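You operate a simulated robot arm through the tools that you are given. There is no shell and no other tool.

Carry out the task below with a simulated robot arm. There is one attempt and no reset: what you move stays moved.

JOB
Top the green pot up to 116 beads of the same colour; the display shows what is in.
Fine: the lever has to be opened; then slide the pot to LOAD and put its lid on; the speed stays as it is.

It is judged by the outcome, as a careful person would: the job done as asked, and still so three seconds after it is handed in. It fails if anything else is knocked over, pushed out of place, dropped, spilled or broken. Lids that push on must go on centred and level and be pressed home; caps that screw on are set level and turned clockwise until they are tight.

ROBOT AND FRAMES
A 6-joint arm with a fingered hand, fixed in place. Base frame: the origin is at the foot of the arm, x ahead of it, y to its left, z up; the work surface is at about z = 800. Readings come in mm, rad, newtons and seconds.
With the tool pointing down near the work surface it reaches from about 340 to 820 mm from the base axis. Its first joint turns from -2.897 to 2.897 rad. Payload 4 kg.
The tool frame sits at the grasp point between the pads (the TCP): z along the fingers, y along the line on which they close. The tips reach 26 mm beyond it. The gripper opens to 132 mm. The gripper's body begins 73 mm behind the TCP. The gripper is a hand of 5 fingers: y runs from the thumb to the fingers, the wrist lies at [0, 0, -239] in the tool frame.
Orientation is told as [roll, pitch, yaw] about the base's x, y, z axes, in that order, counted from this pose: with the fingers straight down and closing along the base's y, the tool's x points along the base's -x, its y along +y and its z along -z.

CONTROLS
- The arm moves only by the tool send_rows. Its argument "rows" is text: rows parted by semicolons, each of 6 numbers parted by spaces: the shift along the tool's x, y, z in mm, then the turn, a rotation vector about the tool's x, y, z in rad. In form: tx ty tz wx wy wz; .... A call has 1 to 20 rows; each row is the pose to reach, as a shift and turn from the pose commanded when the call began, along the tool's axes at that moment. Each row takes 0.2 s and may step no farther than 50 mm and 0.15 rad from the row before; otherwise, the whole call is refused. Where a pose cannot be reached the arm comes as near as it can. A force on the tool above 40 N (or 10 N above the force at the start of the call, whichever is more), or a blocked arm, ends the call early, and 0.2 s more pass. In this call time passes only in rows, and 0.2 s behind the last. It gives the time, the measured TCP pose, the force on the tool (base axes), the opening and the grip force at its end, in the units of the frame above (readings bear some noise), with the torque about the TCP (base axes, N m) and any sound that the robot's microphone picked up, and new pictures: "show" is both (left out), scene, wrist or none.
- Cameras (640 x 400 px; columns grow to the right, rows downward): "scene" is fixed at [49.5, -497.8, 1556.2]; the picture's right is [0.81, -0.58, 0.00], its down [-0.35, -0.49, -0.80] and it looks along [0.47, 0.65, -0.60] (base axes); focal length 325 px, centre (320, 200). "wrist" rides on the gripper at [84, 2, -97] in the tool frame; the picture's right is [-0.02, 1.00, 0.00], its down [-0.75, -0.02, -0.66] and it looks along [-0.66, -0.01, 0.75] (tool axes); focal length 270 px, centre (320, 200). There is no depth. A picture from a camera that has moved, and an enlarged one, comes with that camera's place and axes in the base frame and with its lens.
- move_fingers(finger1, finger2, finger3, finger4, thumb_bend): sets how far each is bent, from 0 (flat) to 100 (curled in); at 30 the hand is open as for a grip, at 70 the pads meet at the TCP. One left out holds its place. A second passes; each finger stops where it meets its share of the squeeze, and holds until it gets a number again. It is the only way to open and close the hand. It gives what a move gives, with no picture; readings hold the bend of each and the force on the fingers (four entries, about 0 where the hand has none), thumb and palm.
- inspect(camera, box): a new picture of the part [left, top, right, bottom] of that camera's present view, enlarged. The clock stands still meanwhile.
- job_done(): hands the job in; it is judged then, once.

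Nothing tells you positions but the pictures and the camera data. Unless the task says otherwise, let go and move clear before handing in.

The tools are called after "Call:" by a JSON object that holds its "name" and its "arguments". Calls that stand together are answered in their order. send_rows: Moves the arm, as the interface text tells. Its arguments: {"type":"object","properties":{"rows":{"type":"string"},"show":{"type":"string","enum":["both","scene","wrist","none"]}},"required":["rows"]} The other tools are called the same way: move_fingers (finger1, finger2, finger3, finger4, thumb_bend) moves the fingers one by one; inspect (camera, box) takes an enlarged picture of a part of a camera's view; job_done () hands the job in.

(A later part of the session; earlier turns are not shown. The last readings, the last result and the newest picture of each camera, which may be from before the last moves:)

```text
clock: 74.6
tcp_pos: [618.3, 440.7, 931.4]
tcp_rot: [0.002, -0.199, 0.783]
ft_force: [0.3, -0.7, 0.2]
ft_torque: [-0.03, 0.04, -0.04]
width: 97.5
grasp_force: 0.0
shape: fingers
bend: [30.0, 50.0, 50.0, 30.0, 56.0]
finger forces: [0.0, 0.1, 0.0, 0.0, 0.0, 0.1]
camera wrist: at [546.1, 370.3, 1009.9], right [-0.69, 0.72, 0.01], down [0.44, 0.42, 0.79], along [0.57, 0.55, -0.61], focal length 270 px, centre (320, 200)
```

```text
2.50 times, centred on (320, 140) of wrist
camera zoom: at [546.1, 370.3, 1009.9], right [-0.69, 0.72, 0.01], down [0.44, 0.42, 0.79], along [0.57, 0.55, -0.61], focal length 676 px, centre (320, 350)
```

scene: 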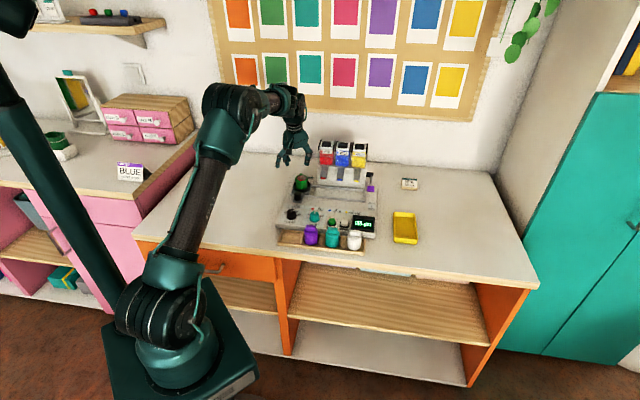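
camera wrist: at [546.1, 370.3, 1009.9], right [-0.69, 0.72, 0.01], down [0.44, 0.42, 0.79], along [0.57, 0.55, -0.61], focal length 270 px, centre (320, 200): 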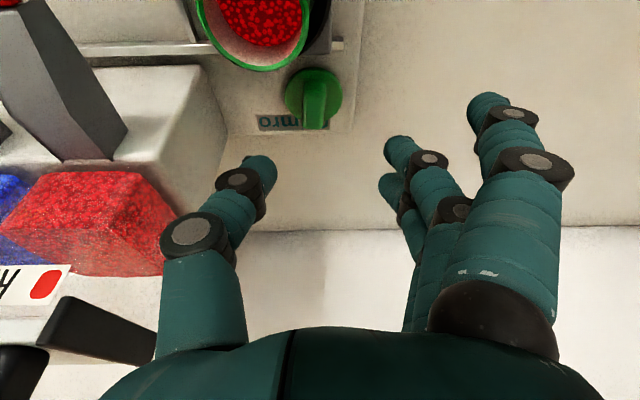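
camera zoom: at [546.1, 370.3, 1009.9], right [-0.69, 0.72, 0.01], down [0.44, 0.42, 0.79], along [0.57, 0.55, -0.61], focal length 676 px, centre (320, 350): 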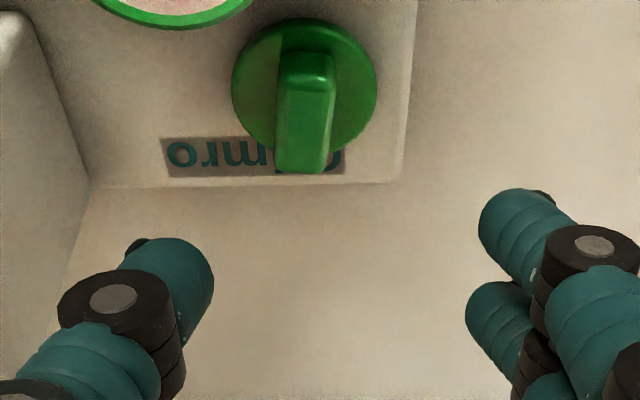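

The lid's grip is in line with the hand, just right of the TCP. I'll go down around it in steps.

Call:
{"name": "send_rows", "arguments": {"rows": "2 -2 20 0 0 0; 5 -3.9 40 0 0 0; 7.3 -3.9 54 0 0 0; 7.3 -3.9 54 0 0 0", "show": "none"}}

Call:
{"name": "inspect", "arguments": {"camera": "wrist", "box": [200, 80, 440, 260]}}

Call:
{"name": "inspect", "arguments": {"camera": "scene", "box": [280, 140, 340, 200]}}

```text
clock: 75.6
tcp_pos: [623.5, 439.6, 875.6]
tcp_rot: [0.002, -0.2, 0.785]
ft_force: [0.1, 0.8, 0.7]
ft_torque: [0.0, 0.02, 0.02]
width: 97.3
grasp_force: 0.0
shape: fingers
bend: [30.0, 50.0, 50.0, 30.0, 56.0]
finger forces: [0.1, 0.0, 0.0, 0.0, 0.1, 0.1]
```

```text
2.22 times, centred on (320, 170) of wrist
camera zoom: at [551.5, 369.7, 955.7], right [-0.69, 0.72, 0.01], down [0.44, 0.42, 0.79], along [0.57, 0.55, -0.61], focal length 601 px, centre (320, 267)
```

zoom: 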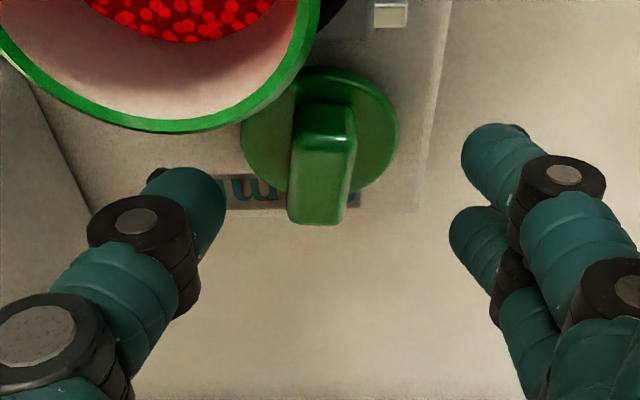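

```text
6.67 times, centred on (310, 170) of scene
camera zoom: at [49.5, -497.8, 1556.2], right [0.81, -0.58, 0.0], down [-0.35, -0.49, -0.8], along [0.47, 0.65, -0.6], focal length 2164 px, centre (387, 400)
```

zoom: 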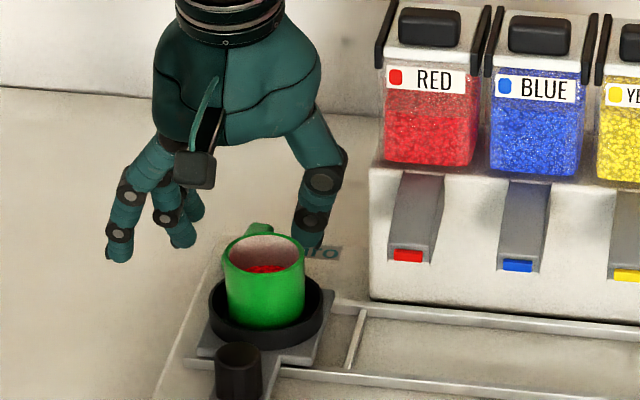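

Call:
{"name": "send_rows", "arguments": {"rows": "1 1 5 0 0 0; 2 1 9.4 0 0 0; 2 1 9.4 0 0 0", "show": "none"}}

Call:
{"name": "move_fingers", "arguments": {"finger2": 62, "finger3": 62, "thumb_bend": 62}}

Call:
{"name": "inspect", "arguments": {"camera": "wrist", "box": [200, 80, 440, 260]}}

Call:
{"name": "inspect", "arguments": {"camera": "scene", "box": [280, 140, 340, 200]}}

```text
clock: 76.4
tcp_pos: [625.2, 440.1, 867.7]
tcp_rot: [0.004, -0.201, 0.783]
ft_force: [-0.3, 0.0, 0.5]
ft_torque: [-0.01, -0.02, 0.02]
width: 97.4
grasp_force: 0.1
shape: fingers
bend: [30.0, 50.0, 50.0, 30.0, 56.0]
finger forces: [0.1, 0.0, 0.0, 0.0, 0.0, 0.0]
```

```text
clock: 77.4
tcp_pos: [624.0, 440.7, 867.1]
tcp_rot: [0.003, -0.201, 0.785]
ft_force: [-0.2, 0.2, 0.0]
ft_torque: [0.01, 0.01, 0.01]
width: 87.9
grasp_force: 0.1
shape: fingers
bend: [30.0, 62.0, 62.0, 30.0, 62.0]
finger forces: [0.1, 0.1, 0.0, 0.0, 0.1, 0.0]
```

```text
2.22 times, centred on (320, 170) of wrist
camera zoom: at [550.7, 370.1, 946.2], right [-0.69, 0.72, 0.01], down [0.44, 0.42, 0.79], along [0.57, 0.55, -0.61], focal length 601 px, centre (320, 267)
```

zoom: 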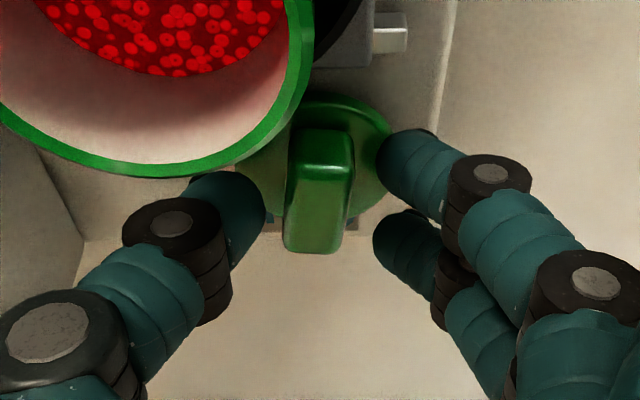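

```text
6.67 times, centred on (310, 170) of scene
camera zoom: at [49.5, -497.8, 1556.2], right [0.81, -0.58, 0.0], down [-0.35, -0.49, -0.8], along [0.47, 0.65, -0.6], focal length 2164 px, centre (387, 400)
```

zoom: 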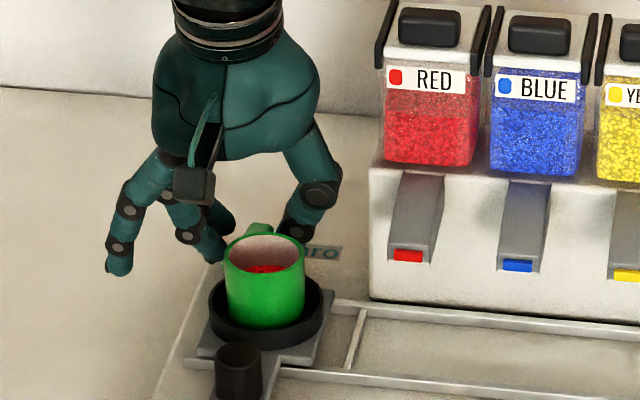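

Call:
{"name": "send_rows", "arguments": {"rows": "0.2 0 1.2 0 0 0; 0.2 0 1.2 0 0 0", "show": "none"}}

Call:
{"name": "move_fingers", "arguments": {"finger2": 67, "finger3": 67, "thumb_bend": 67}}

Call:
{"name": "inspect", "arguments": {"camera": "wrist", "box": [200, 80, 440, 260]}}

```text
clock: 78.0
tcp_pos: [624.6, 441.9, 865.9]
tcp_rot: [0.0, -0.201, 0.782]
ft_force: [0.3, -0.6, -0.4]
ft_torque: [0.03, -0.01, 0.01]
width: 87.9
grasp_force: 0.2
shape: fingers
bend: [30.0, 62.0, 62.0, 30.0, 62.0]
finger forces: [0.0, 0.0, 0.1, 0.1, 0.1, 0.1]
```

```text
clock: 79.0
tcp_pos: [623.8, 440.2, 866.5]
tcp_rot: [0.003, -0.201, 0.784]
ft_force: [-0.3, -1.2, -0.3]
ft_torque: [-0.01, 0.01, 0.03]
width: 82.3
grasp_force: 1.3
shape: fingers
bend: [30.0, 65.0, 66.0, 30.0, 66.0]
finger forces: [0.0, 1.0, 0.6, 0.1, 1.7, 0.0]
```

```text
2.22 times, centred on (320, 170) of wrist
camera zoom: at [550.9, 370.2, 944.9], right [-0.69, 0.72, 0.01], down [0.44, 0.42, 0.79], along [0.57, 0.55, -0.61], focal length 601 px, centre (320, 267)
```

zoom: 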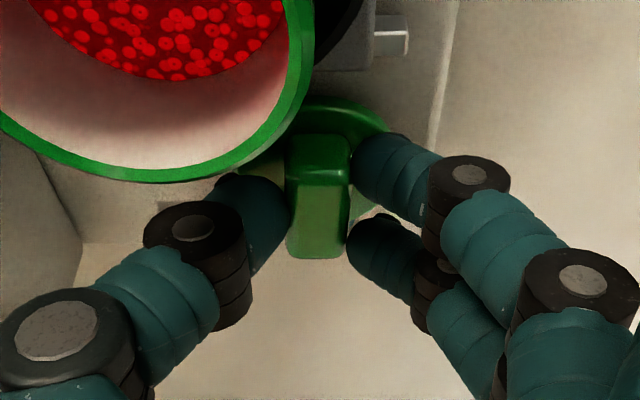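

The grip of the lid is held lightly between the thumb and two fingers. I'll squeeze more firmly.

Call:
{"name": "move_fingers", "arguments": {"finger2": 75, "finger3": 75, "thumb_bend": 74}}

Call:
{"name": "inspect", "arguments": {"camera": "wrist", "box": [200, 80, 440, 260]}}

```text
clock: 80.0
tcp_pos: [623.9, 439.3, 865.7]
tcp_rot: [0.0, -0.2, 0.782]
ft_force: [-0.5, -0.2, -1.1]
ft_torque: [0.0, -0.02, 0.0]
width: 81.3
grasp_force: 12.3
shape: fingers
bend: [30.0, 69.0, 70.0, 30.0, 68.0]
finger forces: [0.0, 6.2, 6.1, 0.0, 12.3, 0.1]
```

```text
2.22 times, centred on (320, 170) of wrist
camera zoom: at [550.8, 370.2, 944.9], right [-0.69, 0.72, 0.01], down [0.44, 0.42, 0.79], along [0.57, 0.55, -0.61], focal length 601 px, centre (320, 267)
```

zoom: 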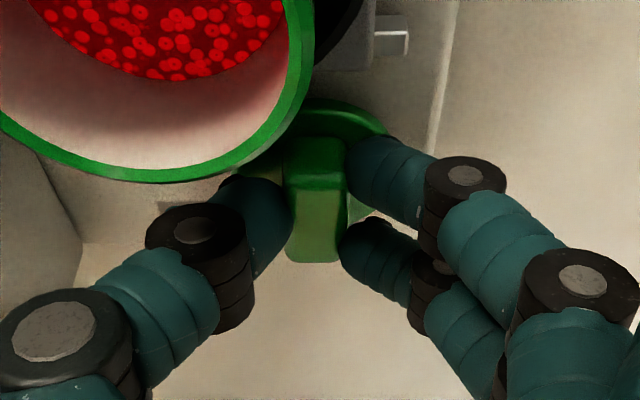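

Call:
{"name": "send_rows", "arguments": {"rows": "-1 0 -5 0 0 0; -2 0 -10 0 0 0; -4 0 -20 0 0 0; -6 0 -30 0 0 0; -6 0 -30 0 0 0", "show": "none"}}

Call:
{"name": "inspect", "arguments": {"camera": "wrist", "box": [200, 80, 440, 260]}}

Call:
{"name": "inspect", "arguments": {"camera": "scene", "box": [280, 140, 340, 200]}}

```text
clock: 81.2
tcp_pos: [623.9, 440.9, 897.9]
tcp_rot: [0.001, -0.201, 0.784]
ft_force: [-0.2, 0.2, -0.9]
ft_torque: [0.01, 0.02, 0.0]
width: 81.3
grasp_force: 12.7
shape: fingers
bend: [30.0, 69.0, 70.0, 30.0, 68.0]
finger forces: [0.0, 6.2, 6.1, 0.1, 12.3, 0.1]
```

```text
2.22 times, centred on (320, 170) of wrist
camera zoom: at [550.8, 370.1, 975.4], right [-0.69, 0.72, 0.01], down [0.44, 0.42, 0.79], along [0.57, 0.55, -0.61], focal length 601 px, centre (320, 267)
```

zoom: 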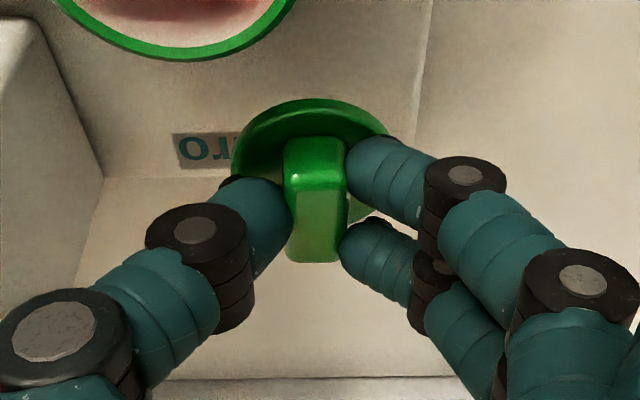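

```text
6.67 times, centred on (310, 170) of scene
camera zoom: at [49.5, -497.8, 1556.2], right [0.81, -0.58, 0.0], down [-0.35, -0.49, -0.8], along [0.47, 0.65, -0.6], focal length 2164 px, centre (387, 400)
```

zoom: 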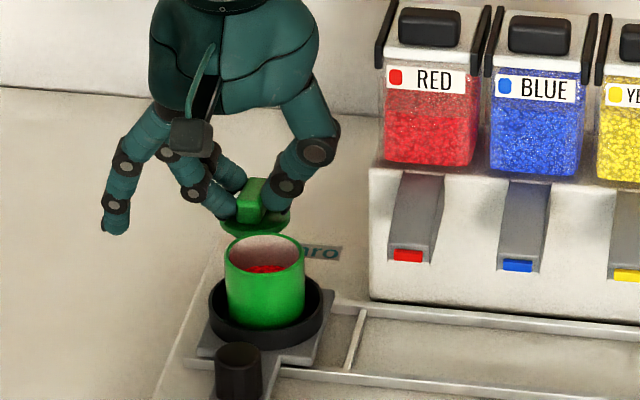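

The lid came up level. I'll lift it higher, above the pot's rim, and take a full look at the pot from here.

Call:
{"name": "send_rows", "arguments": {"rows": "-4 0 -20 0 0 0; -9 0 -44.5 0 0 0; -9 0 -44.5 0 0 0", "show": "both"}}

Call:
{"name": "inspect", "arguments": {"camera": "wrist", "box": [180, 0, 380, 160]}}

```text
clock: 82.0
tcp_pos: [624.2, 440.2, 941.8]
tcp_rot: [-0.001, -0.2, 0.783]
ft_force: [-0.2, -0.8, 0.7]
ft_torque: [-0.01, 0.03, 0.02]
width: 81.6
grasp_force: 12.0
shape: fingers
bend: [30.0, 69.0, 70.0, 30.0, 68.0]
finger forces: [0.0, 6.2, 6.2, 0.0, 12.3, 0.0]
camera wrist: at [551.2, 370.1, 1021.3], right [-0.69, 0.72, 0.01], down [0.44, 0.42, 0.79], along [0.57, 0.55, -0.61], focal length 270 px, centre (320, 200)
```

scene: 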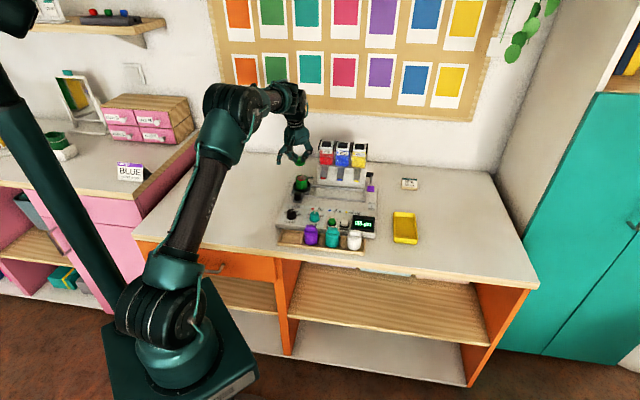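
wrist: 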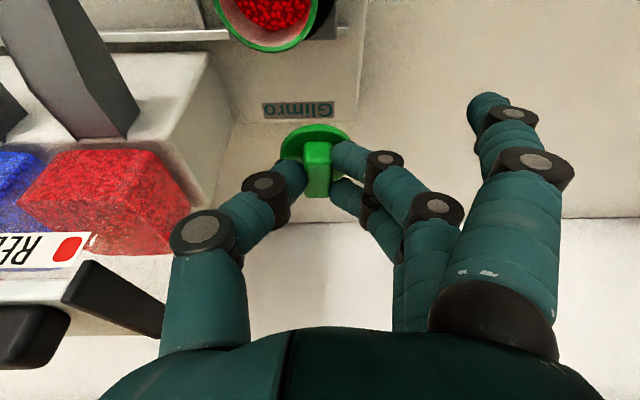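

```text
2.50 times, centred on (280, 80) of wrist
camera zoom: at [551.2, 370.1, 1021.3], right [-0.69, 0.72, 0.01], down [0.44, 0.42, 0.79], along [0.57, 0.55, -0.61], focal length 676 px, centre (420, 500)
```

zoom: 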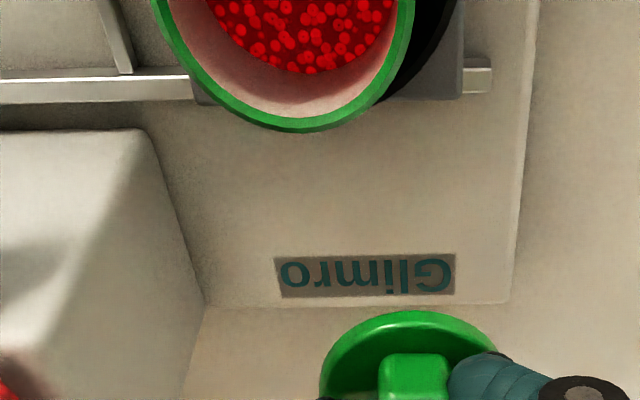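

Call:
{"name": "send_rows", "arguments": {"rows": "10 -8 -2 0 0 0; 20 -16 -4 0 0 0; 29.4 -22 -5.9 0 0 0; 29.4 -22 -5.9 0 0 0", "show": "wrist"}}

Call:
{"name": "inspect", "arguments": {"camera": "wrist", "box": [220, 0, 420, 160]}}

Call:
{"name": "inspect", "arguments": {"camera": "scene", "box": [280, 140, 340, 200]}}

```text
clock: 83.0
tcp_pos: [618.2, 402.7, 943.0]
tcp_rot: [0.001, -0.202, 0.783]
ft_force: [-0.2, -0.2, -0.2]
ft_torque: [0.02, 0.04, 0.04]
width: 81.2
grasp_force: 12.3
shape: fingers
bend: [30.0, 69.0, 70.0, 30.0, 68.0]
finger forces: [0.1, 6.2, 6.2, 0.0, 12.3, 0.1]
camera wrist: at [545.2, 332.8, 1021.3], right [-0.69, 0.72, 0.01], down [0.44, 0.42, 0.79], along [0.57, 0.55, -0.61], focal length 270 px, centre (320, 200)
```

wrist: 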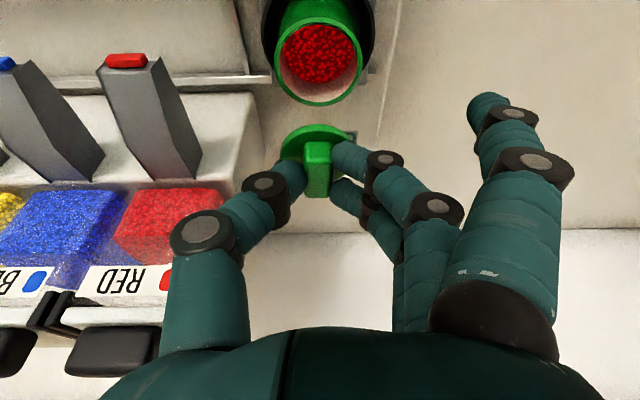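

```text
2.50 times, centred on (320, 80) of wrist
camera zoom: at [545.2, 332.8, 1021.3], right [-0.69, 0.72, 0.01], down [0.44, 0.42, 0.79], along [0.57, 0.55, -0.61], focal length 676 px, centre (320, 500)
```

zoom: 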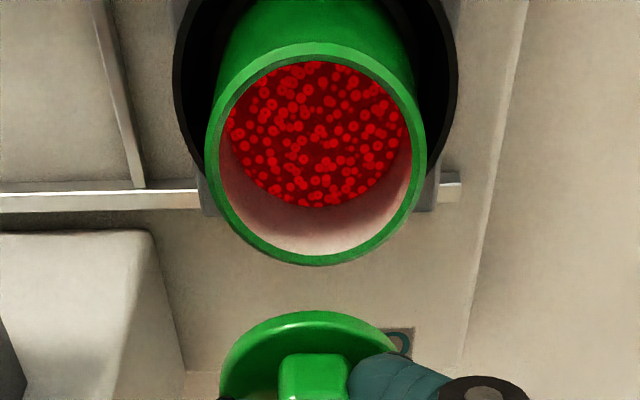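

```text
6.67 times, centred on (310, 170) of scene
camera zoom: at [49.5, -497.8, 1556.2], right [0.81, -0.58, 0.0], down [-0.35, -0.49, -0.8], along [0.47, 0.65, -0.6], focal length 2164 px, centre (387, 400)
```

zoom: 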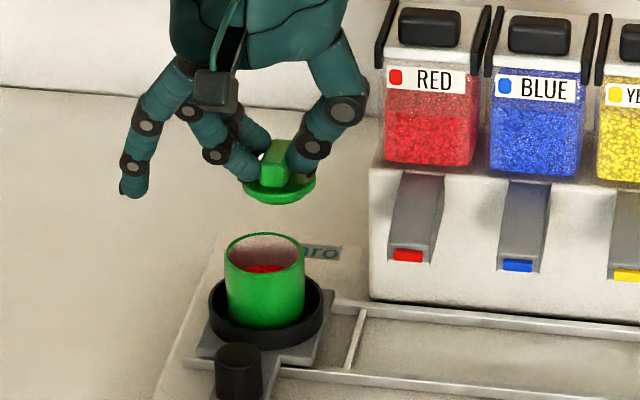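

The pot's rim is clearly in view and level with the lid's path. I'll bring the lid over the pot, staying about 10 mm above the rim, and check the alignment.

Call:
{"name": "send_rows", "arguments": {"rows": "12 0.6 -2.4 0 0 0; 24 1.2 -4.8 0 0 0; 33.3 1.8 -6.8 0 0 0; 34.9 1.8 1 0 0 0; 34.9 1.8 1 0 0 0", "show": "wrist"}}

Call:
{"name": "inspect", "arguments": {"camera": "wrist", "box": [220, 60, 420, 220]}}

Call:
{"name": "inspect", "arguments": {"camera": "scene", "box": [285, 155, 325, 195]}}

```text
clock: 84.2
tcp_pos: [592.8, 380.7, 934.3]
tcp_rot: [0.002, -0.202, 0.784]
ft_force: [-0.8, 0.2, -0.5]
ft_torque: [0.02, 0.0, -0.03]
width: 81.3
grasp_force: 12.1
shape: fingers
bend: [30.0, 69.0, 70.0, 30.0, 68.0]
finger forces: [0.0, 6.2, 6.1, 0.0, 12.3, 0.0]
camera wrist: at [519.7, 310.5, 1013.1], right [-0.69, 0.72, 0.01], down [0.44, 0.42, 0.79], along [0.57, 0.55, -0.61], focal length 270 px, centre (320, 200)
```

wrist: 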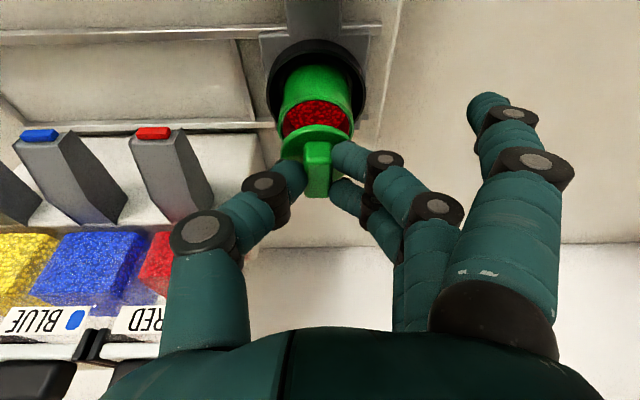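

```text
2.50 times, centred on (320, 140) of wrist
camera zoom: at [519.7, 310.5, 1013.1], right [-0.69, 0.72, 0.01], down [0.44, 0.42, 0.79], along [0.57, 0.55, -0.61], focal length 676 px, centre (320, 350)
```

zoom: 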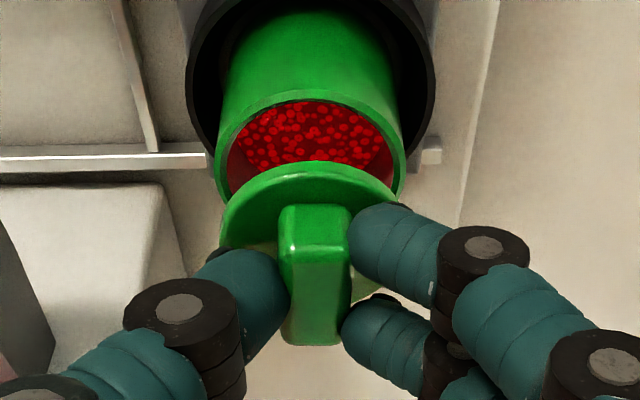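

```text
10.00 times, centred on (305, 175) of scene
camera zoom: at [49.5, -497.8, 1556.2], right [0.81, -0.58, 0.0], down [-0.35, -0.49, -0.8], along [0.47, 0.65, -0.6], focal length 3247 px, centre (470, 450)
```

zoom: 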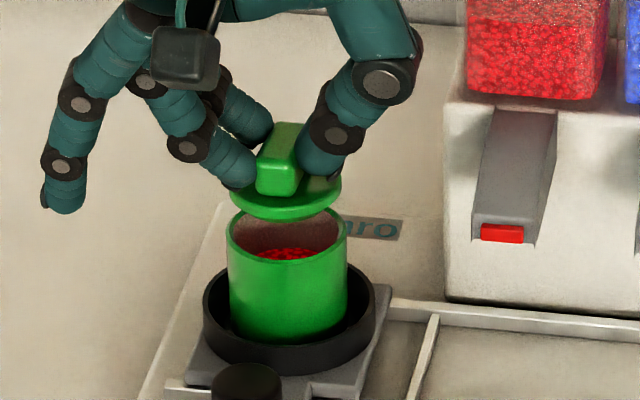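

Call:
{"name": "send_rows", "arguments": {"rows": "2 0 3 0 0 0; 3.85 0 6.36 0 0 0; 3.85 0 6.36 0 0 0", "show": "none"}}

Call:
{"name": "inspect", "arguments": {"camera": "wrist", "box": [260, 80, 380, 180]}}

Call:
{"name": "inspect", "arguments": {"camera": "scene", "box": [290, 165, 315, 190]}}

```text
clock: 85.0
tcp_pos: [590.6, 378.5, 926.1]
tcp_rot: [0.0, -0.201, 0.783]
ft_force: [-0.4, 0.2, 0.0]
ft_torque: [0.03, -0.01, -0.01]
width: 81.5
grasp_force: 11.7
shape: fingers
bend: [30.0, 69.0, 70.0, 30.0, 68.0]
finger forces: [0.0, 6.1, 6.2, 0.0, 12.4, 0.0]
```

```text
4.00 times, centred on (320, 130) of wrist
camera zoom: at [517.9, 308.9, 1005.7], right [-0.69, 0.72, 0.01], down [0.44, 0.42, 0.79], along [0.57, 0.55, -0.61], focal length 1081 px, centre (320, 480)
```

zoom: 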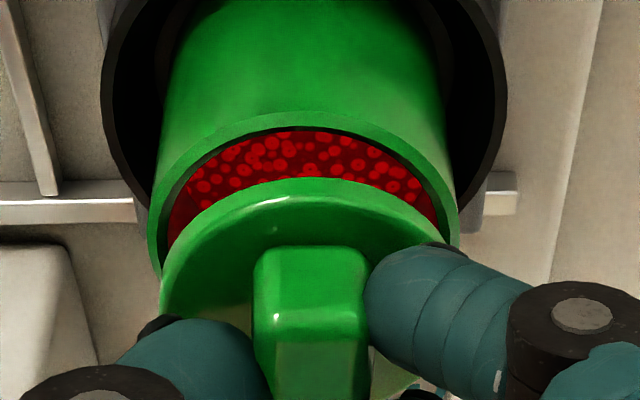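

```text
16.00 times, centred on (302, 178) of scene
camera zoom: at [49.5, -497.8, 1556.2], right [0.81, -0.58, 0.0], down [-0.35, -0.49, -0.8], along [0.47, 0.65, -0.6], focal length 5194 px, centre (600, 560)
```

zoom: 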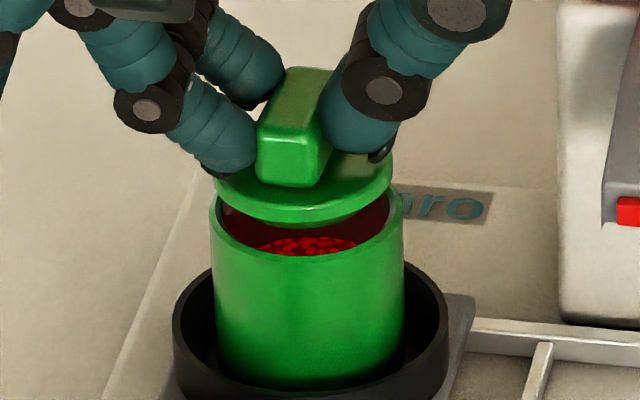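

The lid is centred sideways but still seems about 3–4 mm too far back. I'll shift it forward 3 mm, lower it slightly and compare again.

Call:
{"name": "send_rows", "arguments": {"rows": "1.5 0 -0.3 0 0 0; 3 0 -0.6 0 0 0; 3.5 0.3 1.9 0 0 0; 3.5 0.3 1.9 0 0 0", "show": "none"}}

Call:
{"name": "inspect", "arguments": {"camera": "wrist", "box": [260, 80, 380, 180]}}

Call:
{"name": "inspect", "arguments": {"camera": "scene", "box": [290, 165, 315, 190]}}

```text
clock: 86.0
tcp_pos: [589.2, 377.2, 925.3]
tcp_rot: [0.001, -0.2, 0.783]
ft_force: [-0.1, -0.1, 0.2]
ft_torque: [0.01, 0.0, -0.04]
width: 81.2
grasp_force: 12.7
shape: fingers
bend: [30.0, 69.0, 70.0, 30.0, 68.0]
finger forces: [0.1, 6.2, 6.1, 0.0, 12.4, 0.1]
```

```text
4.00 times, centred on (320, 130) of wrist
camera zoom: at [515.6, 306.6, 1003.1], right [-0.69, 0.72, 0.01], down [0.44, 0.42, 0.79], along [0.57, 0.55, -0.61], focal length 1081 px, centre (320, 480)
```

zoom: 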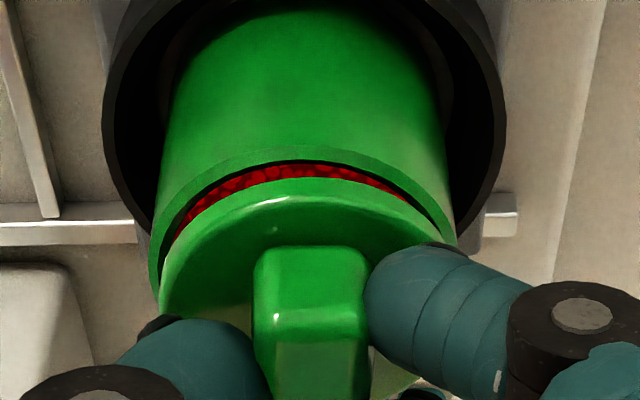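

```text
16.00 times, centred on (302, 178) of scene
camera zoom: at [49.5, -497.8, 1556.2], right [0.81, -0.58, 0.0], down [-0.35, -0.49, -0.8], along [0.47, 0.65, -0.6], focal length 5194 px, centre (600, 560)
```

zoom: 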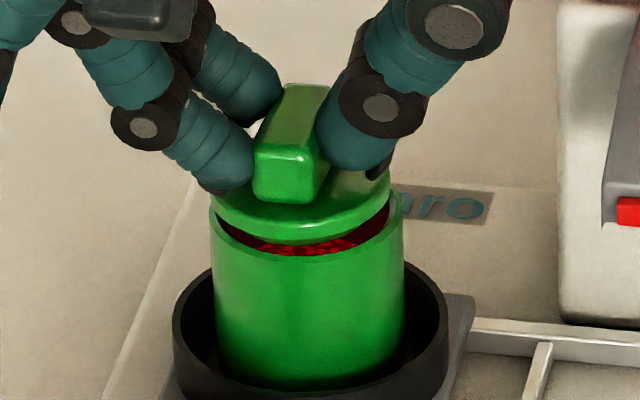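

Call:
{"name": "send_rows", "arguments": {"rows": "1.3 -1 -0.26 0 0 0; 1.3 -1 -0.26 0 0 0", "show": "none"}}

Call:
{"name": "inspect", "arguments": {"camera": "scene", "box": [293, 170, 311, 185]}}

Call:
{"name": "inspect", "arguments": {"camera": "wrist", "box": [270, 100, 370, 170]}}

```text
clock: 86.6
tcp_pos: [588.7, 375.8, 925.1]
tcp_rot: [0.002, -0.201, 0.784]
ft_force: [0.5, 0.4, -0.2]
ft_torque: [0.01, -0.01, -0.04]
width: 81.3
grasp_force: 12.3
shape: fingers
bend: [30.0, 69.0, 70.0, 30.0, 68.0]
finger forces: [0.0, 6.2, 6.1, 0.0, 12.3, 0.0]
```

```text
16.00 times, centred on (302, 178) of scene
camera zoom: at [49.5, -497.8, 1556.2], right [0.81, -0.58, 0.0], down [-0.35, -0.49, -0.8], along [0.47, 0.65, -0.6], focal length 5194 px, centre (608, 560)
```

zoom: 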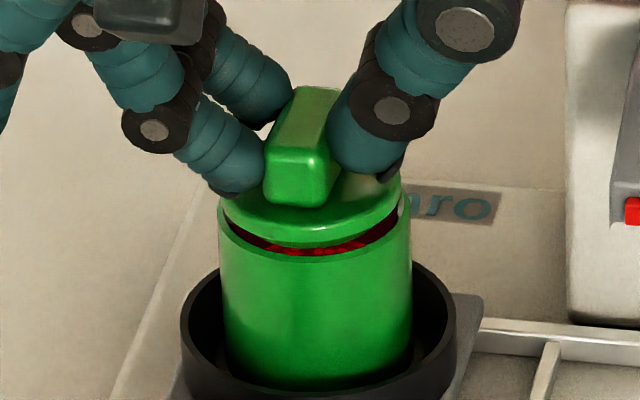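

```text
5.71 times, centred on (320, 135) of wrist
camera zoom: at [515.4, 305.2, 1003.1], right [-0.69, 0.72, 0.01], down [0.44, 0.42, 0.79], along [0.57, 0.55, -0.61], focal length 1544 px, centre (320, 571)
```

zoom: 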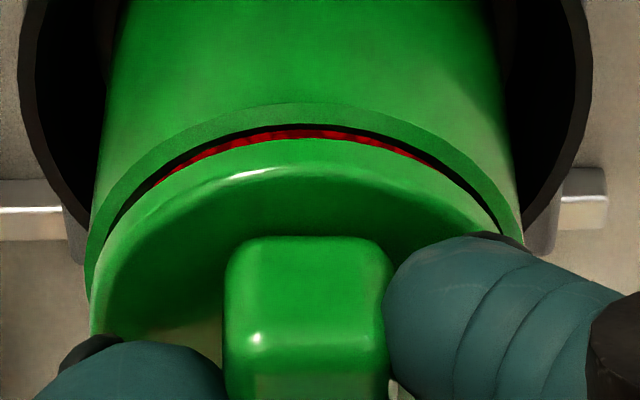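

The lid now looks centred over the rim within about a millimetre and only 3 mm above it. I'll lower it gently while watching the force.

Call:
{"name": "send_rows", "arguments": {"rows": "0.2 -0.3 1 0 0 0; 0.4 -0.3 2 0 0 0; 0.6 -0.3 3 0 0 0; 0.6 -0.3 3 0 0 0", "show": "none"}}

Call:
{"name": "inspect", "arguments": {"camera": "scene", "box": [293, 170, 311, 185]}}

Call:
{"name": "inspect", "arguments": {"camera": "wrist", "box": [270, 100, 370, 170]}}

```text
clock: 87.6
tcp_pos: [588.9, 375.0, 921.6]
tcp_rot: [0.002, -0.201, 0.784]
ft_force: [-0.5, 0.5, 0.2]
ft_torque: [0.0, -0.01, 0.01]
width: 81.3
grasp_force: 12.6
shape: fingers
bend: [30.0, 69.0, 70.0, 30.0, 68.0]
finger forces: [0.1, 6.3, 6.1, 0.1, 12.3, 0.0]
```

```text
16.00 times, centred on (302, 178) of scene
camera zoom: at [49.5, -497.8, 1556.2], right [0.81, -0.58, 0.0], down [-0.35, -0.49, -0.8], along [0.47, 0.65, -0.6], focal length 5194 px, centre (608, 560)
```

zoom: 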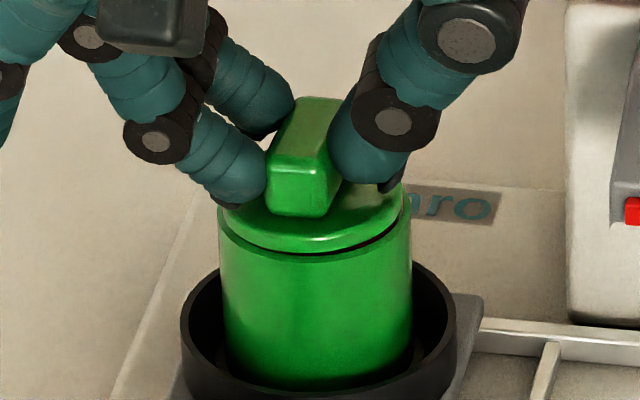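

```text
5.71 times, centred on (320, 135) of wrist
camera zoom: at [515.6, 305.0, 1000.2], right [-0.69, 0.72, 0.01], down [0.44, 0.42, 0.79], along [0.57, 0.55, -0.61], focal length 1544 px, centre (320, 571)
```

zoom: 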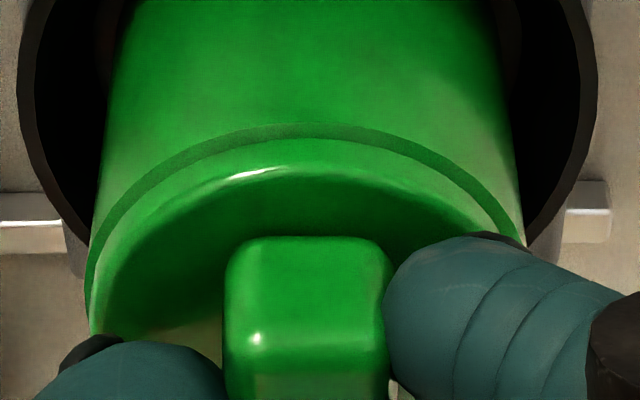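

Call:
{"name": "send_rows", "arguments": {"rows": "0.1 0 0.7 0 0 0; 0.3 0 1.4 0 0 0; 0.4 0 2.1 0 0 0", "show": "none"}}

Call:
{"name": "inspect", "arguments": {"camera": "scene", "box": [293, 170, 311, 185]}}

Call:
{"name": "inspect", "arguments": {"camera": "wrist", "box": [270, 100, 370, 170]}}

```text
clock: 88.4
tcp_pos: [588.4, 374.9, 918.2]
tcp_rot: [0.002, -0.2, 0.782]
ft_force: [-0.3, 0.8, 0.2]
ft_torque: [-0.02, -0.03, 0.01]
width: 81.3
grasp_force: 12.2
shape: fingers
bend: [30.0, 69.0, 70.0, 30.0, 68.0]
finger forces: [0.1, 6.1, 6.2, 0.1, 12.3, 0.0]
```

```text
16.00 times, centred on (302, 178) of scene
camera zoom: at [49.5, -497.8, 1556.2], right [0.81, -0.58, 0.0], down [-0.35, -0.49, -0.8], along [0.47, 0.65, -0.6], focal length 5194 px, centre (608, 560)
```

zoom: 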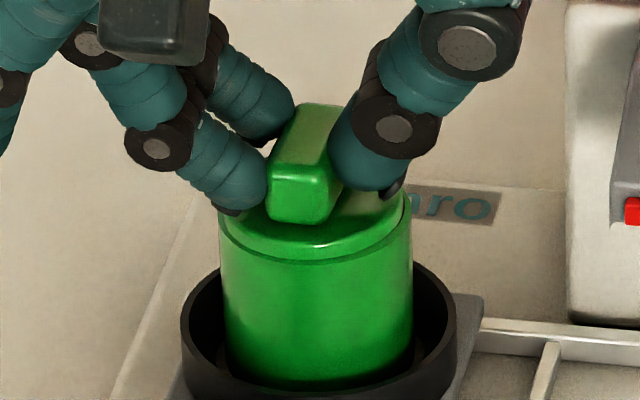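

```text
5.71 times, centred on (320, 135) of wrist
camera zoom: at [515.8, 305.1, 998.1], right [-0.69, 0.72, 0.01], down [0.44, 0.42, 0.79], along [0.57, 0.55, -0.61], focal length 1544 px, centre (320, 571)
```

zoom: 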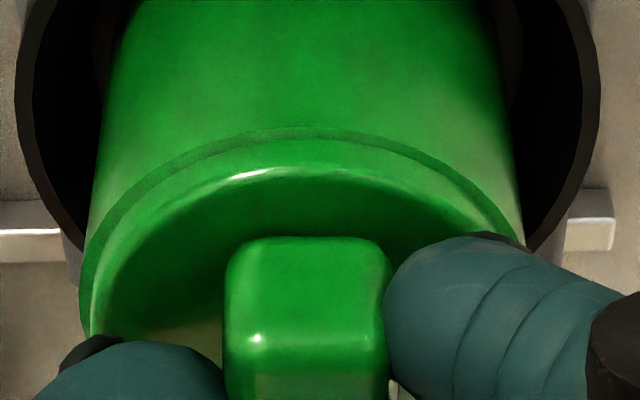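

Still no resistance; the lid's lower edge appears to be at or just inside the rim. I'll continue down in small steps until it meets resistance.

Call:
{"name": "send_rows", "arguments": {"rows": "0.2 0 1 0 0 0; 0.4 0 2 0 0 0; 0.6 0 3 0 0 0", "show": "none"}}

Call:
{"name": "inspect", "arguments": {"camera": "scene", "box": [293, 170, 311, 185]}}

Call:
{"name": "inspect", "arguments": {"camera": "wrist", "box": [270, 100, 370, 170]}}

```text
clock: 89.2
tcp_pos: [590.1, 375.7, 917.2]
tcp_rot: [0.002, -0.203, 0.784]
ft_force: [-0.8, -0.8, 8.5]
ft_torque: [-0.01, 0.0, 0.0]
width: 81.7
grasp_force: 13.6
shape: fingers
bend: [30.0, 70.0, 70.0, 30.0, 68.0]
finger forces: [0.0, 7.0, 6.7, 0.0, 14.2, 0.0]
```

```text
16.00 times, centred on (302, 178) of scene
camera zoom: at [49.5, -497.8, 1556.2], right [0.81, -0.58, 0.0], down [-0.35, -0.49, -0.8], along [0.47, 0.65, -0.6], focal length 5194 px, centre (608, 560)
```

zoom: 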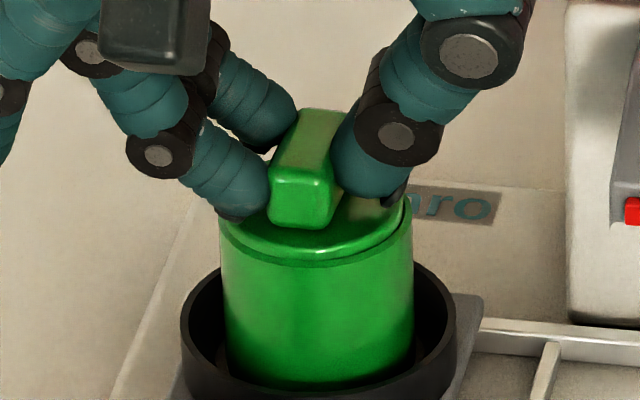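

```text
5.71 times, centred on (320, 135) of wrist
camera zoom: at [515.9, 305.3, 995.6], right [-0.69, 0.72, 0.01], down [0.44, 0.42, 0.8], along [0.57, 0.55, -0.61], focal length 1544 px, centre (320, 571)
```

zoom: 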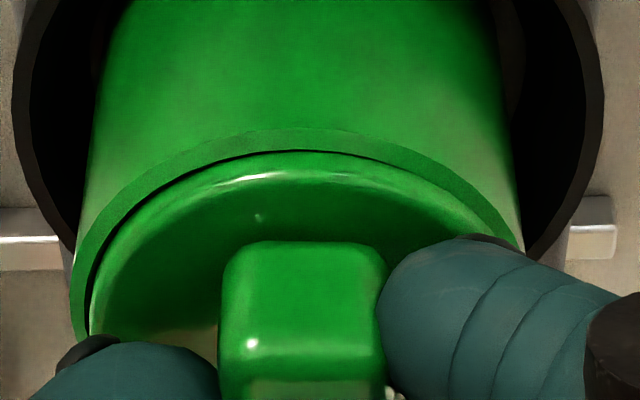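

Call:
{"name": "inspect", "arguments": {"camera": "wrist", "box": [278, 110, 338, 150]}}

Call:
{"name": "inspect", "arguments": {"camera": "scene", "box": [296, 174, 310, 184]}}

Call:
{"name": "inspect", "arguments": {"camera": "wrist", "box": [320, 110, 380, 150]}}

```text
10.00 times, centred on (308, 130) of wrist
camera zoom: at [515.9, 305.3, 995.6], right [-0.69, 0.72, 0.01], down [0.44, 0.42, 0.8], along [0.57, 0.55, -0.61], focal length 2703 px, centre (440, 900)
```

zoom: 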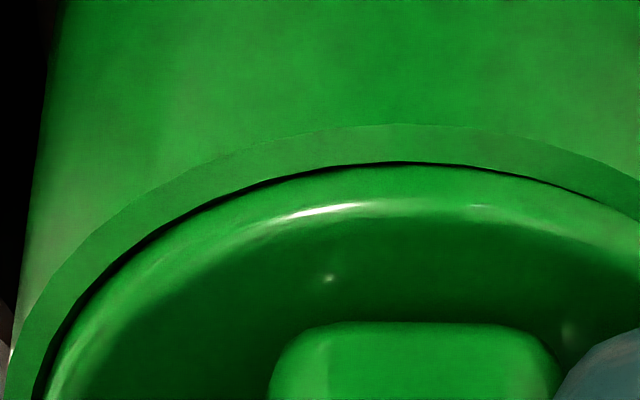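

```text
16.00 times, centred on (303, 179) of scene
camera zoom: at [49.5, -497.8, 1556.2], right [0.81, -0.58, 0.0], down [-0.35, -0.49, -0.8], along [0.47, 0.65, -0.6], focal length 5194 px, centre (592, 536)
```

zoom: 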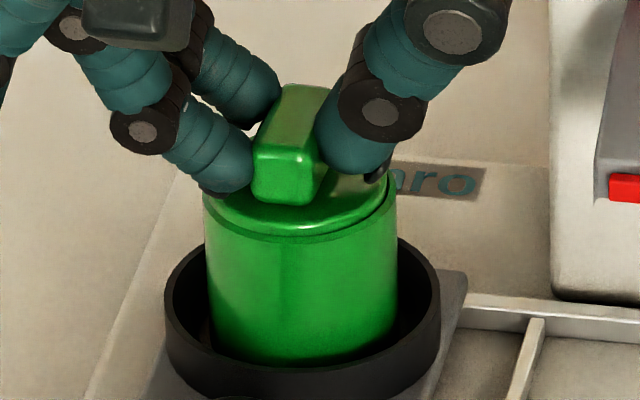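

```text
10.00 times, centred on (350, 130) of wrist
camera zoom: at [515.9, 305.3, 995.6], right [-0.69, 0.72, 0.01], down [0.44, 0.42, 0.8], along [0.57, 0.55, -0.61], focal length 2703 px, centre (20, 900)
```

zoom: 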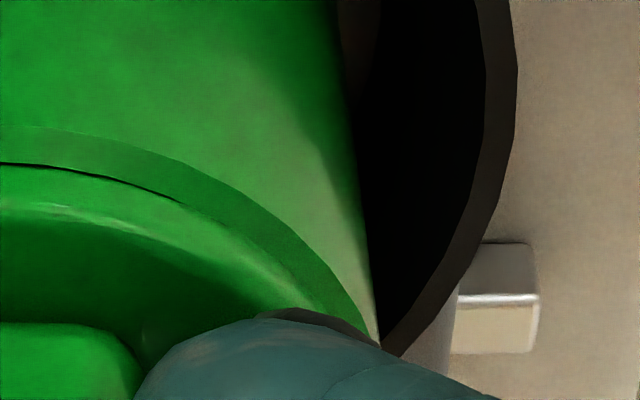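

The lid has started to seat inside the rim with an 8.5 N reaction and a hairline gap on its front-right side. I'll nudge it slightly that way and press on.

Call:
{"name": "send_rows", "arguments": {"rows": "0.3 -0.3 0 0 0 0; 0.4 -0.3 0.6 0 0 0; 0.5 -0.3 1.2 0 0 0; 0.6 -0.3 1.8 0 0 0", "show": "none"}}

Call:
{"name": "inspect", "arguments": {"camera": "wrist", "box": [270, 100, 370, 170]}}

Call:
{"name": "inspect", "arguments": {"camera": "scene", "box": [293, 170, 311, 185]}}

```text
clock: 90.2
tcp_pos: [589.4, 375.2, 915.7]
tcp_rot: [0.003, -0.203, 0.785]
ft_force: [0.3, 1.2, 20.9]
ft_torque: [0.07, -0.06, -0.01]
width: 81.8
grasp_force: 17.0
shape: fingers
bend: [30.0, 71.0, 71.0, 30.0, 69.0]
finger forces: [0.0, 8.7, 8.2, 0.0, 16.1, 0.0]
```

```text
5.71 times, centred on (320, 135) of wrist
camera zoom: at [516.2, 304.7, 994.0], right [-0.69, 0.72, 0.01], down [0.44, 0.42, 0.8], along [0.57, 0.55, -0.6], focal length 1544 px, centre (320, 571)
```

zoom: 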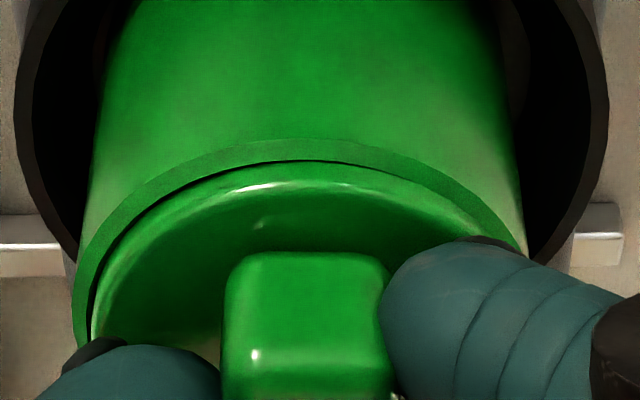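

```text
16.00 times, centred on (302, 178) of scene
camera zoom: at [49.5, -497.8, 1556.2], right [0.81, -0.58, 0.0], down [-0.35, -0.49, -0.8], along [0.47, 0.65, -0.6], focal length 5194 px, centre (608, 560)
```

zoom: 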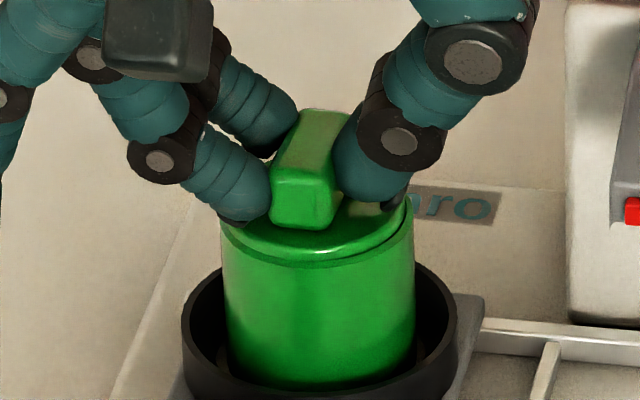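

The reaction is now 21 N and the hand has begun to slide down the grip, so the lid is bearing on the pot. I'll unload, let go, and look at how it sits before pressing it home from above.

Call:
{"name": "send_rows", "arguments": {"rows": "-0.2 0 -0.8 0 0 0; -0.2 0 -0.8 0 0 0", "show": "none"}}

Call:
{"name": "move_fingers", "arguments": {"finger2": 62, "finger3": 62, "thumb_bend": 61}}

Call:
{"name": "inspect", "arguments": {"camera": "wrist", "box": [240, 90, 400, 210]}}

Call:
{"name": "inspect", "arguments": {"camera": "scene", "box": [293, 170, 311, 185]}}

```text
clock: 90.8
tcp_pos: [589.8, 374.0, 915.9]
tcp_rot: [0.002, -0.202, 0.784]
ft_force: [1.5, 1.8, 20.2]
ft_torque: [0.09, -0.1, 0.01]
width: 81.0
grasp_force: 16.4
shape: fingers
bend: [30.0, 71.0, 71.0, 30.0, 69.0]
finger forces: [0.0, 8.4, 8.1, 0.0, 16.2, 0.0]
```

```text
clock: 91.8
tcp_pos: [589.8, 374.7, 914.9]
tcp_rot: [0.002, -0.2, 0.784]
ft_force: [-2.1, -2.2, 28.2]
ft_torque: [-0.31, -0.08, -0.02]
width: 83.3
grasp_force: 15.1
shape: fingers
bend: [30.0, 69.0, 62.0, 30.0, 64.0]
finger forces: [0.0, 9.8, 0.1, 0.0, 19.5, 0.0]
```

```text
3.33 times, centred on (320, 150) of wrist
camera zoom: at [516.0, 304.5, 994.5], right [-0.69, 0.72, 0.01], down [0.44, 0.42, 0.8], along [0.57, 0.55, -0.61], focal length 901 px, centre (320, 367)
```

zoom: 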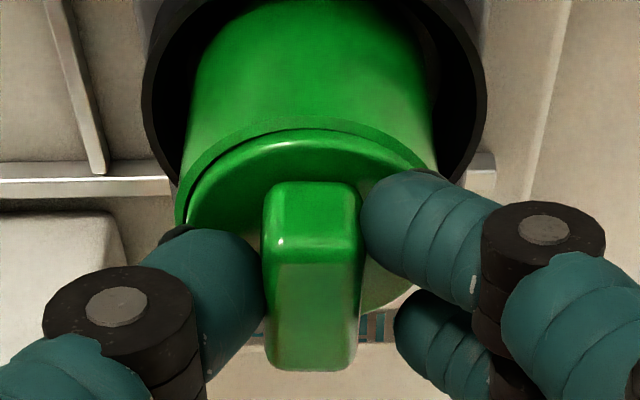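

```text
16.00 times, centred on (302, 178) of scene
camera zoom: at [49.5, -497.8, 1556.2], right [0.81, -0.58, 0.0], down [-0.35, -0.49, -0.8], along [0.47, 0.65, -0.6], focal length 5194 px, centre (608, 560)
```

zoom: 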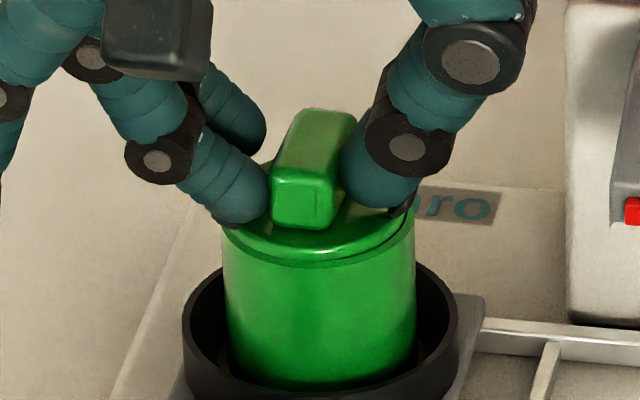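

The fingertips are pressing on the disc rather than letting go, so I'll raise the hand slightly to free them.

Call:
{"name": "send_rows", "arguments": {"rows": "-0.3 0 -1.5 0 0 0; -0.6 0 -3 0 0 0; -0.6 0 -3 0 0 0", "show": "none"}}

Call:
{"name": "inspect", "arguments": {"camera": "wrist", "box": [240, 90, 400, 210]}}

Call:
{"name": "inspect", "arguments": {"camera": "scene", "box": [293, 170, 311, 185]}}

```text
clock: 92.6
tcp_pos: [588.7, 374.6, 916.3]
tcp_rot: [0.005, -0.196, 0.784]
ft_force: [0.2, -0.1, -0.4]
ft_torque: [-0.01, -0.03, 0.0]
width: 88.3
grasp_force: 0.1
shape: fingers
bend: [30.0, 62.0, 62.0, 30.0, 61.0]
finger forces: [0.0, 0.0, 0.1, 0.0, 0.0, 0.0]
heard: snap
```

```text
3.33 times, centred on (320, 150) of wrist
camera zoom: at [515.4, 304.4, 995.2], right [-0.69, 0.72, 0.01], down [0.44, 0.42, 0.79], along [0.57, 0.55, -0.61], focal length 901 px, centre (320, 367)
```

zoom: 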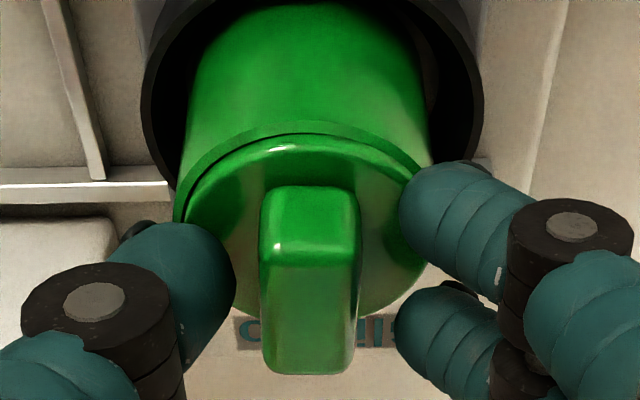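

```text
16.00 times, centred on (302, 178) of scene
camera zoom: at [49.5, -497.8, 1556.2], right [0.81, -0.58, 0.0], down [-0.35, -0.49, -0.8], along [0.47, 0.65, -0.6], focal length 5194 px, centre (608, 560)
```

zoom: 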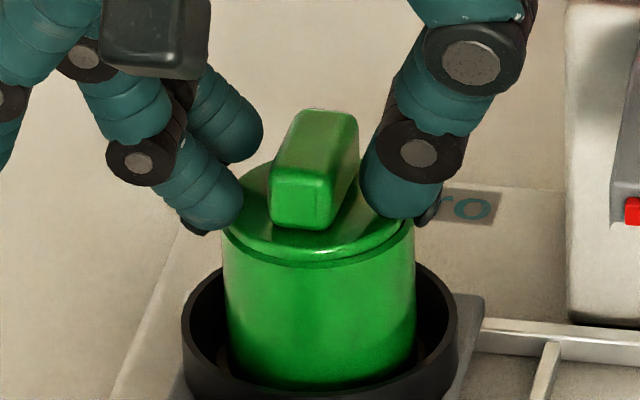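

A snap was heard and the fingers are free, so the lid seems to have gone on. I'll rise straight up and inspect it.

Call:
{"name": "send_rows", "arguments": {"rows": "-2 0 -10 0 0 0; -5 0 -25 0 0 0; -11 0 -54 0 0 0; -15 0 -74 0 0 0; -15 0 -74 0 0 0", "show": "both"}}

Call:
{"name": "inspect", "arguments": {"camera": "wrist", "box": [260, 20, 380, 120]}}

Call:
{"name": "inspect", "arguments": {"camera": "scene", "box": [290, 168, 315, 192]}}

```text
clock: 93.8
tcp_pos: [589.3, 375.1, 993.7]
tcp_rot: [0.001, -0.2, 0.784]
ft_force: [0.8, -0.6, -0.3]
ft_torque: [-0.01, -0.01, -0.01]
width: 88.2
grasp_force: 0.0
shape: fingers
bend: [30.0, 62.0, 62.0, 30.0, 61.0]
finger forces: [0.0, 0.1, 0.0, 0.0, 0.0, 0.1]
camera wrist: at [515.7, 304.8, 1072.4], right [-0.69, 0.72, 0.01], down [0.44, 0.42, 0.79], along [0.57, 0.55, -0.61], focal length 270 px, centre (320, 200)
```

scene: 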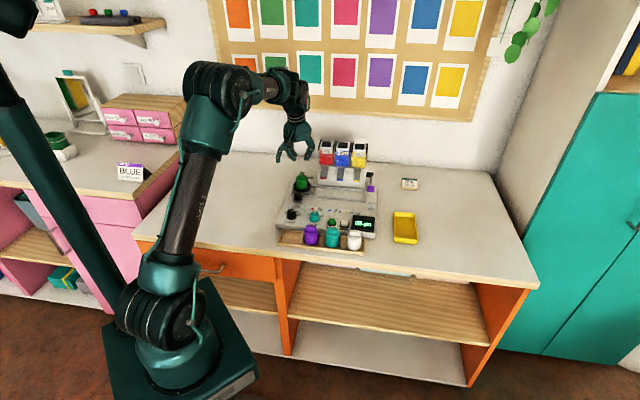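
wrist: 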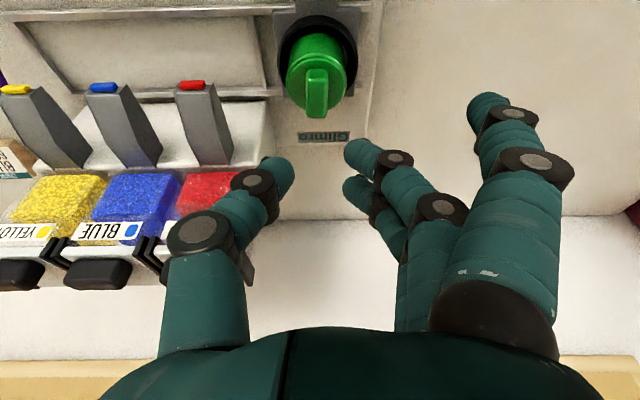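

```text
4.00 times, centred on (320, 70) of wrist
camera zoom: at [515.7, 304.8, 1072.4], right [-0.69, 0.72, 0.01], down [0.44, 0.42, 0.79], along [0.57, 0.55, -0.61], focal length 1081 px, centre (320, 720)
```

zoom: 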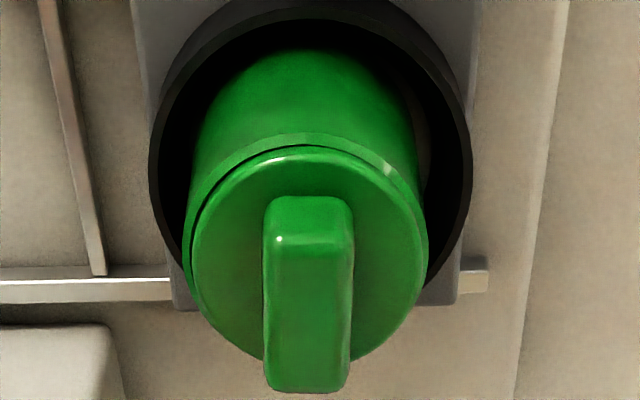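

```text
16.00 times, centred on (302, 180) of scene
camera zoom: at [49.5, -497.8, 1556.2], right [0.81, -0.58, 0.0], down [-0.35, -0.49, -0.8], along [0.47, 0.65, -0.6], focal length 5194 px, centre (600, 520)
```

zoom: 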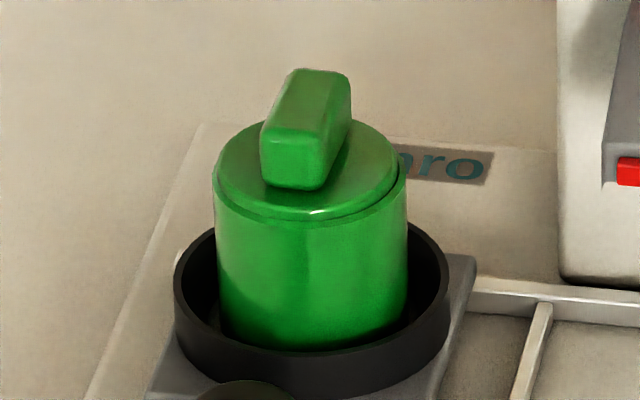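

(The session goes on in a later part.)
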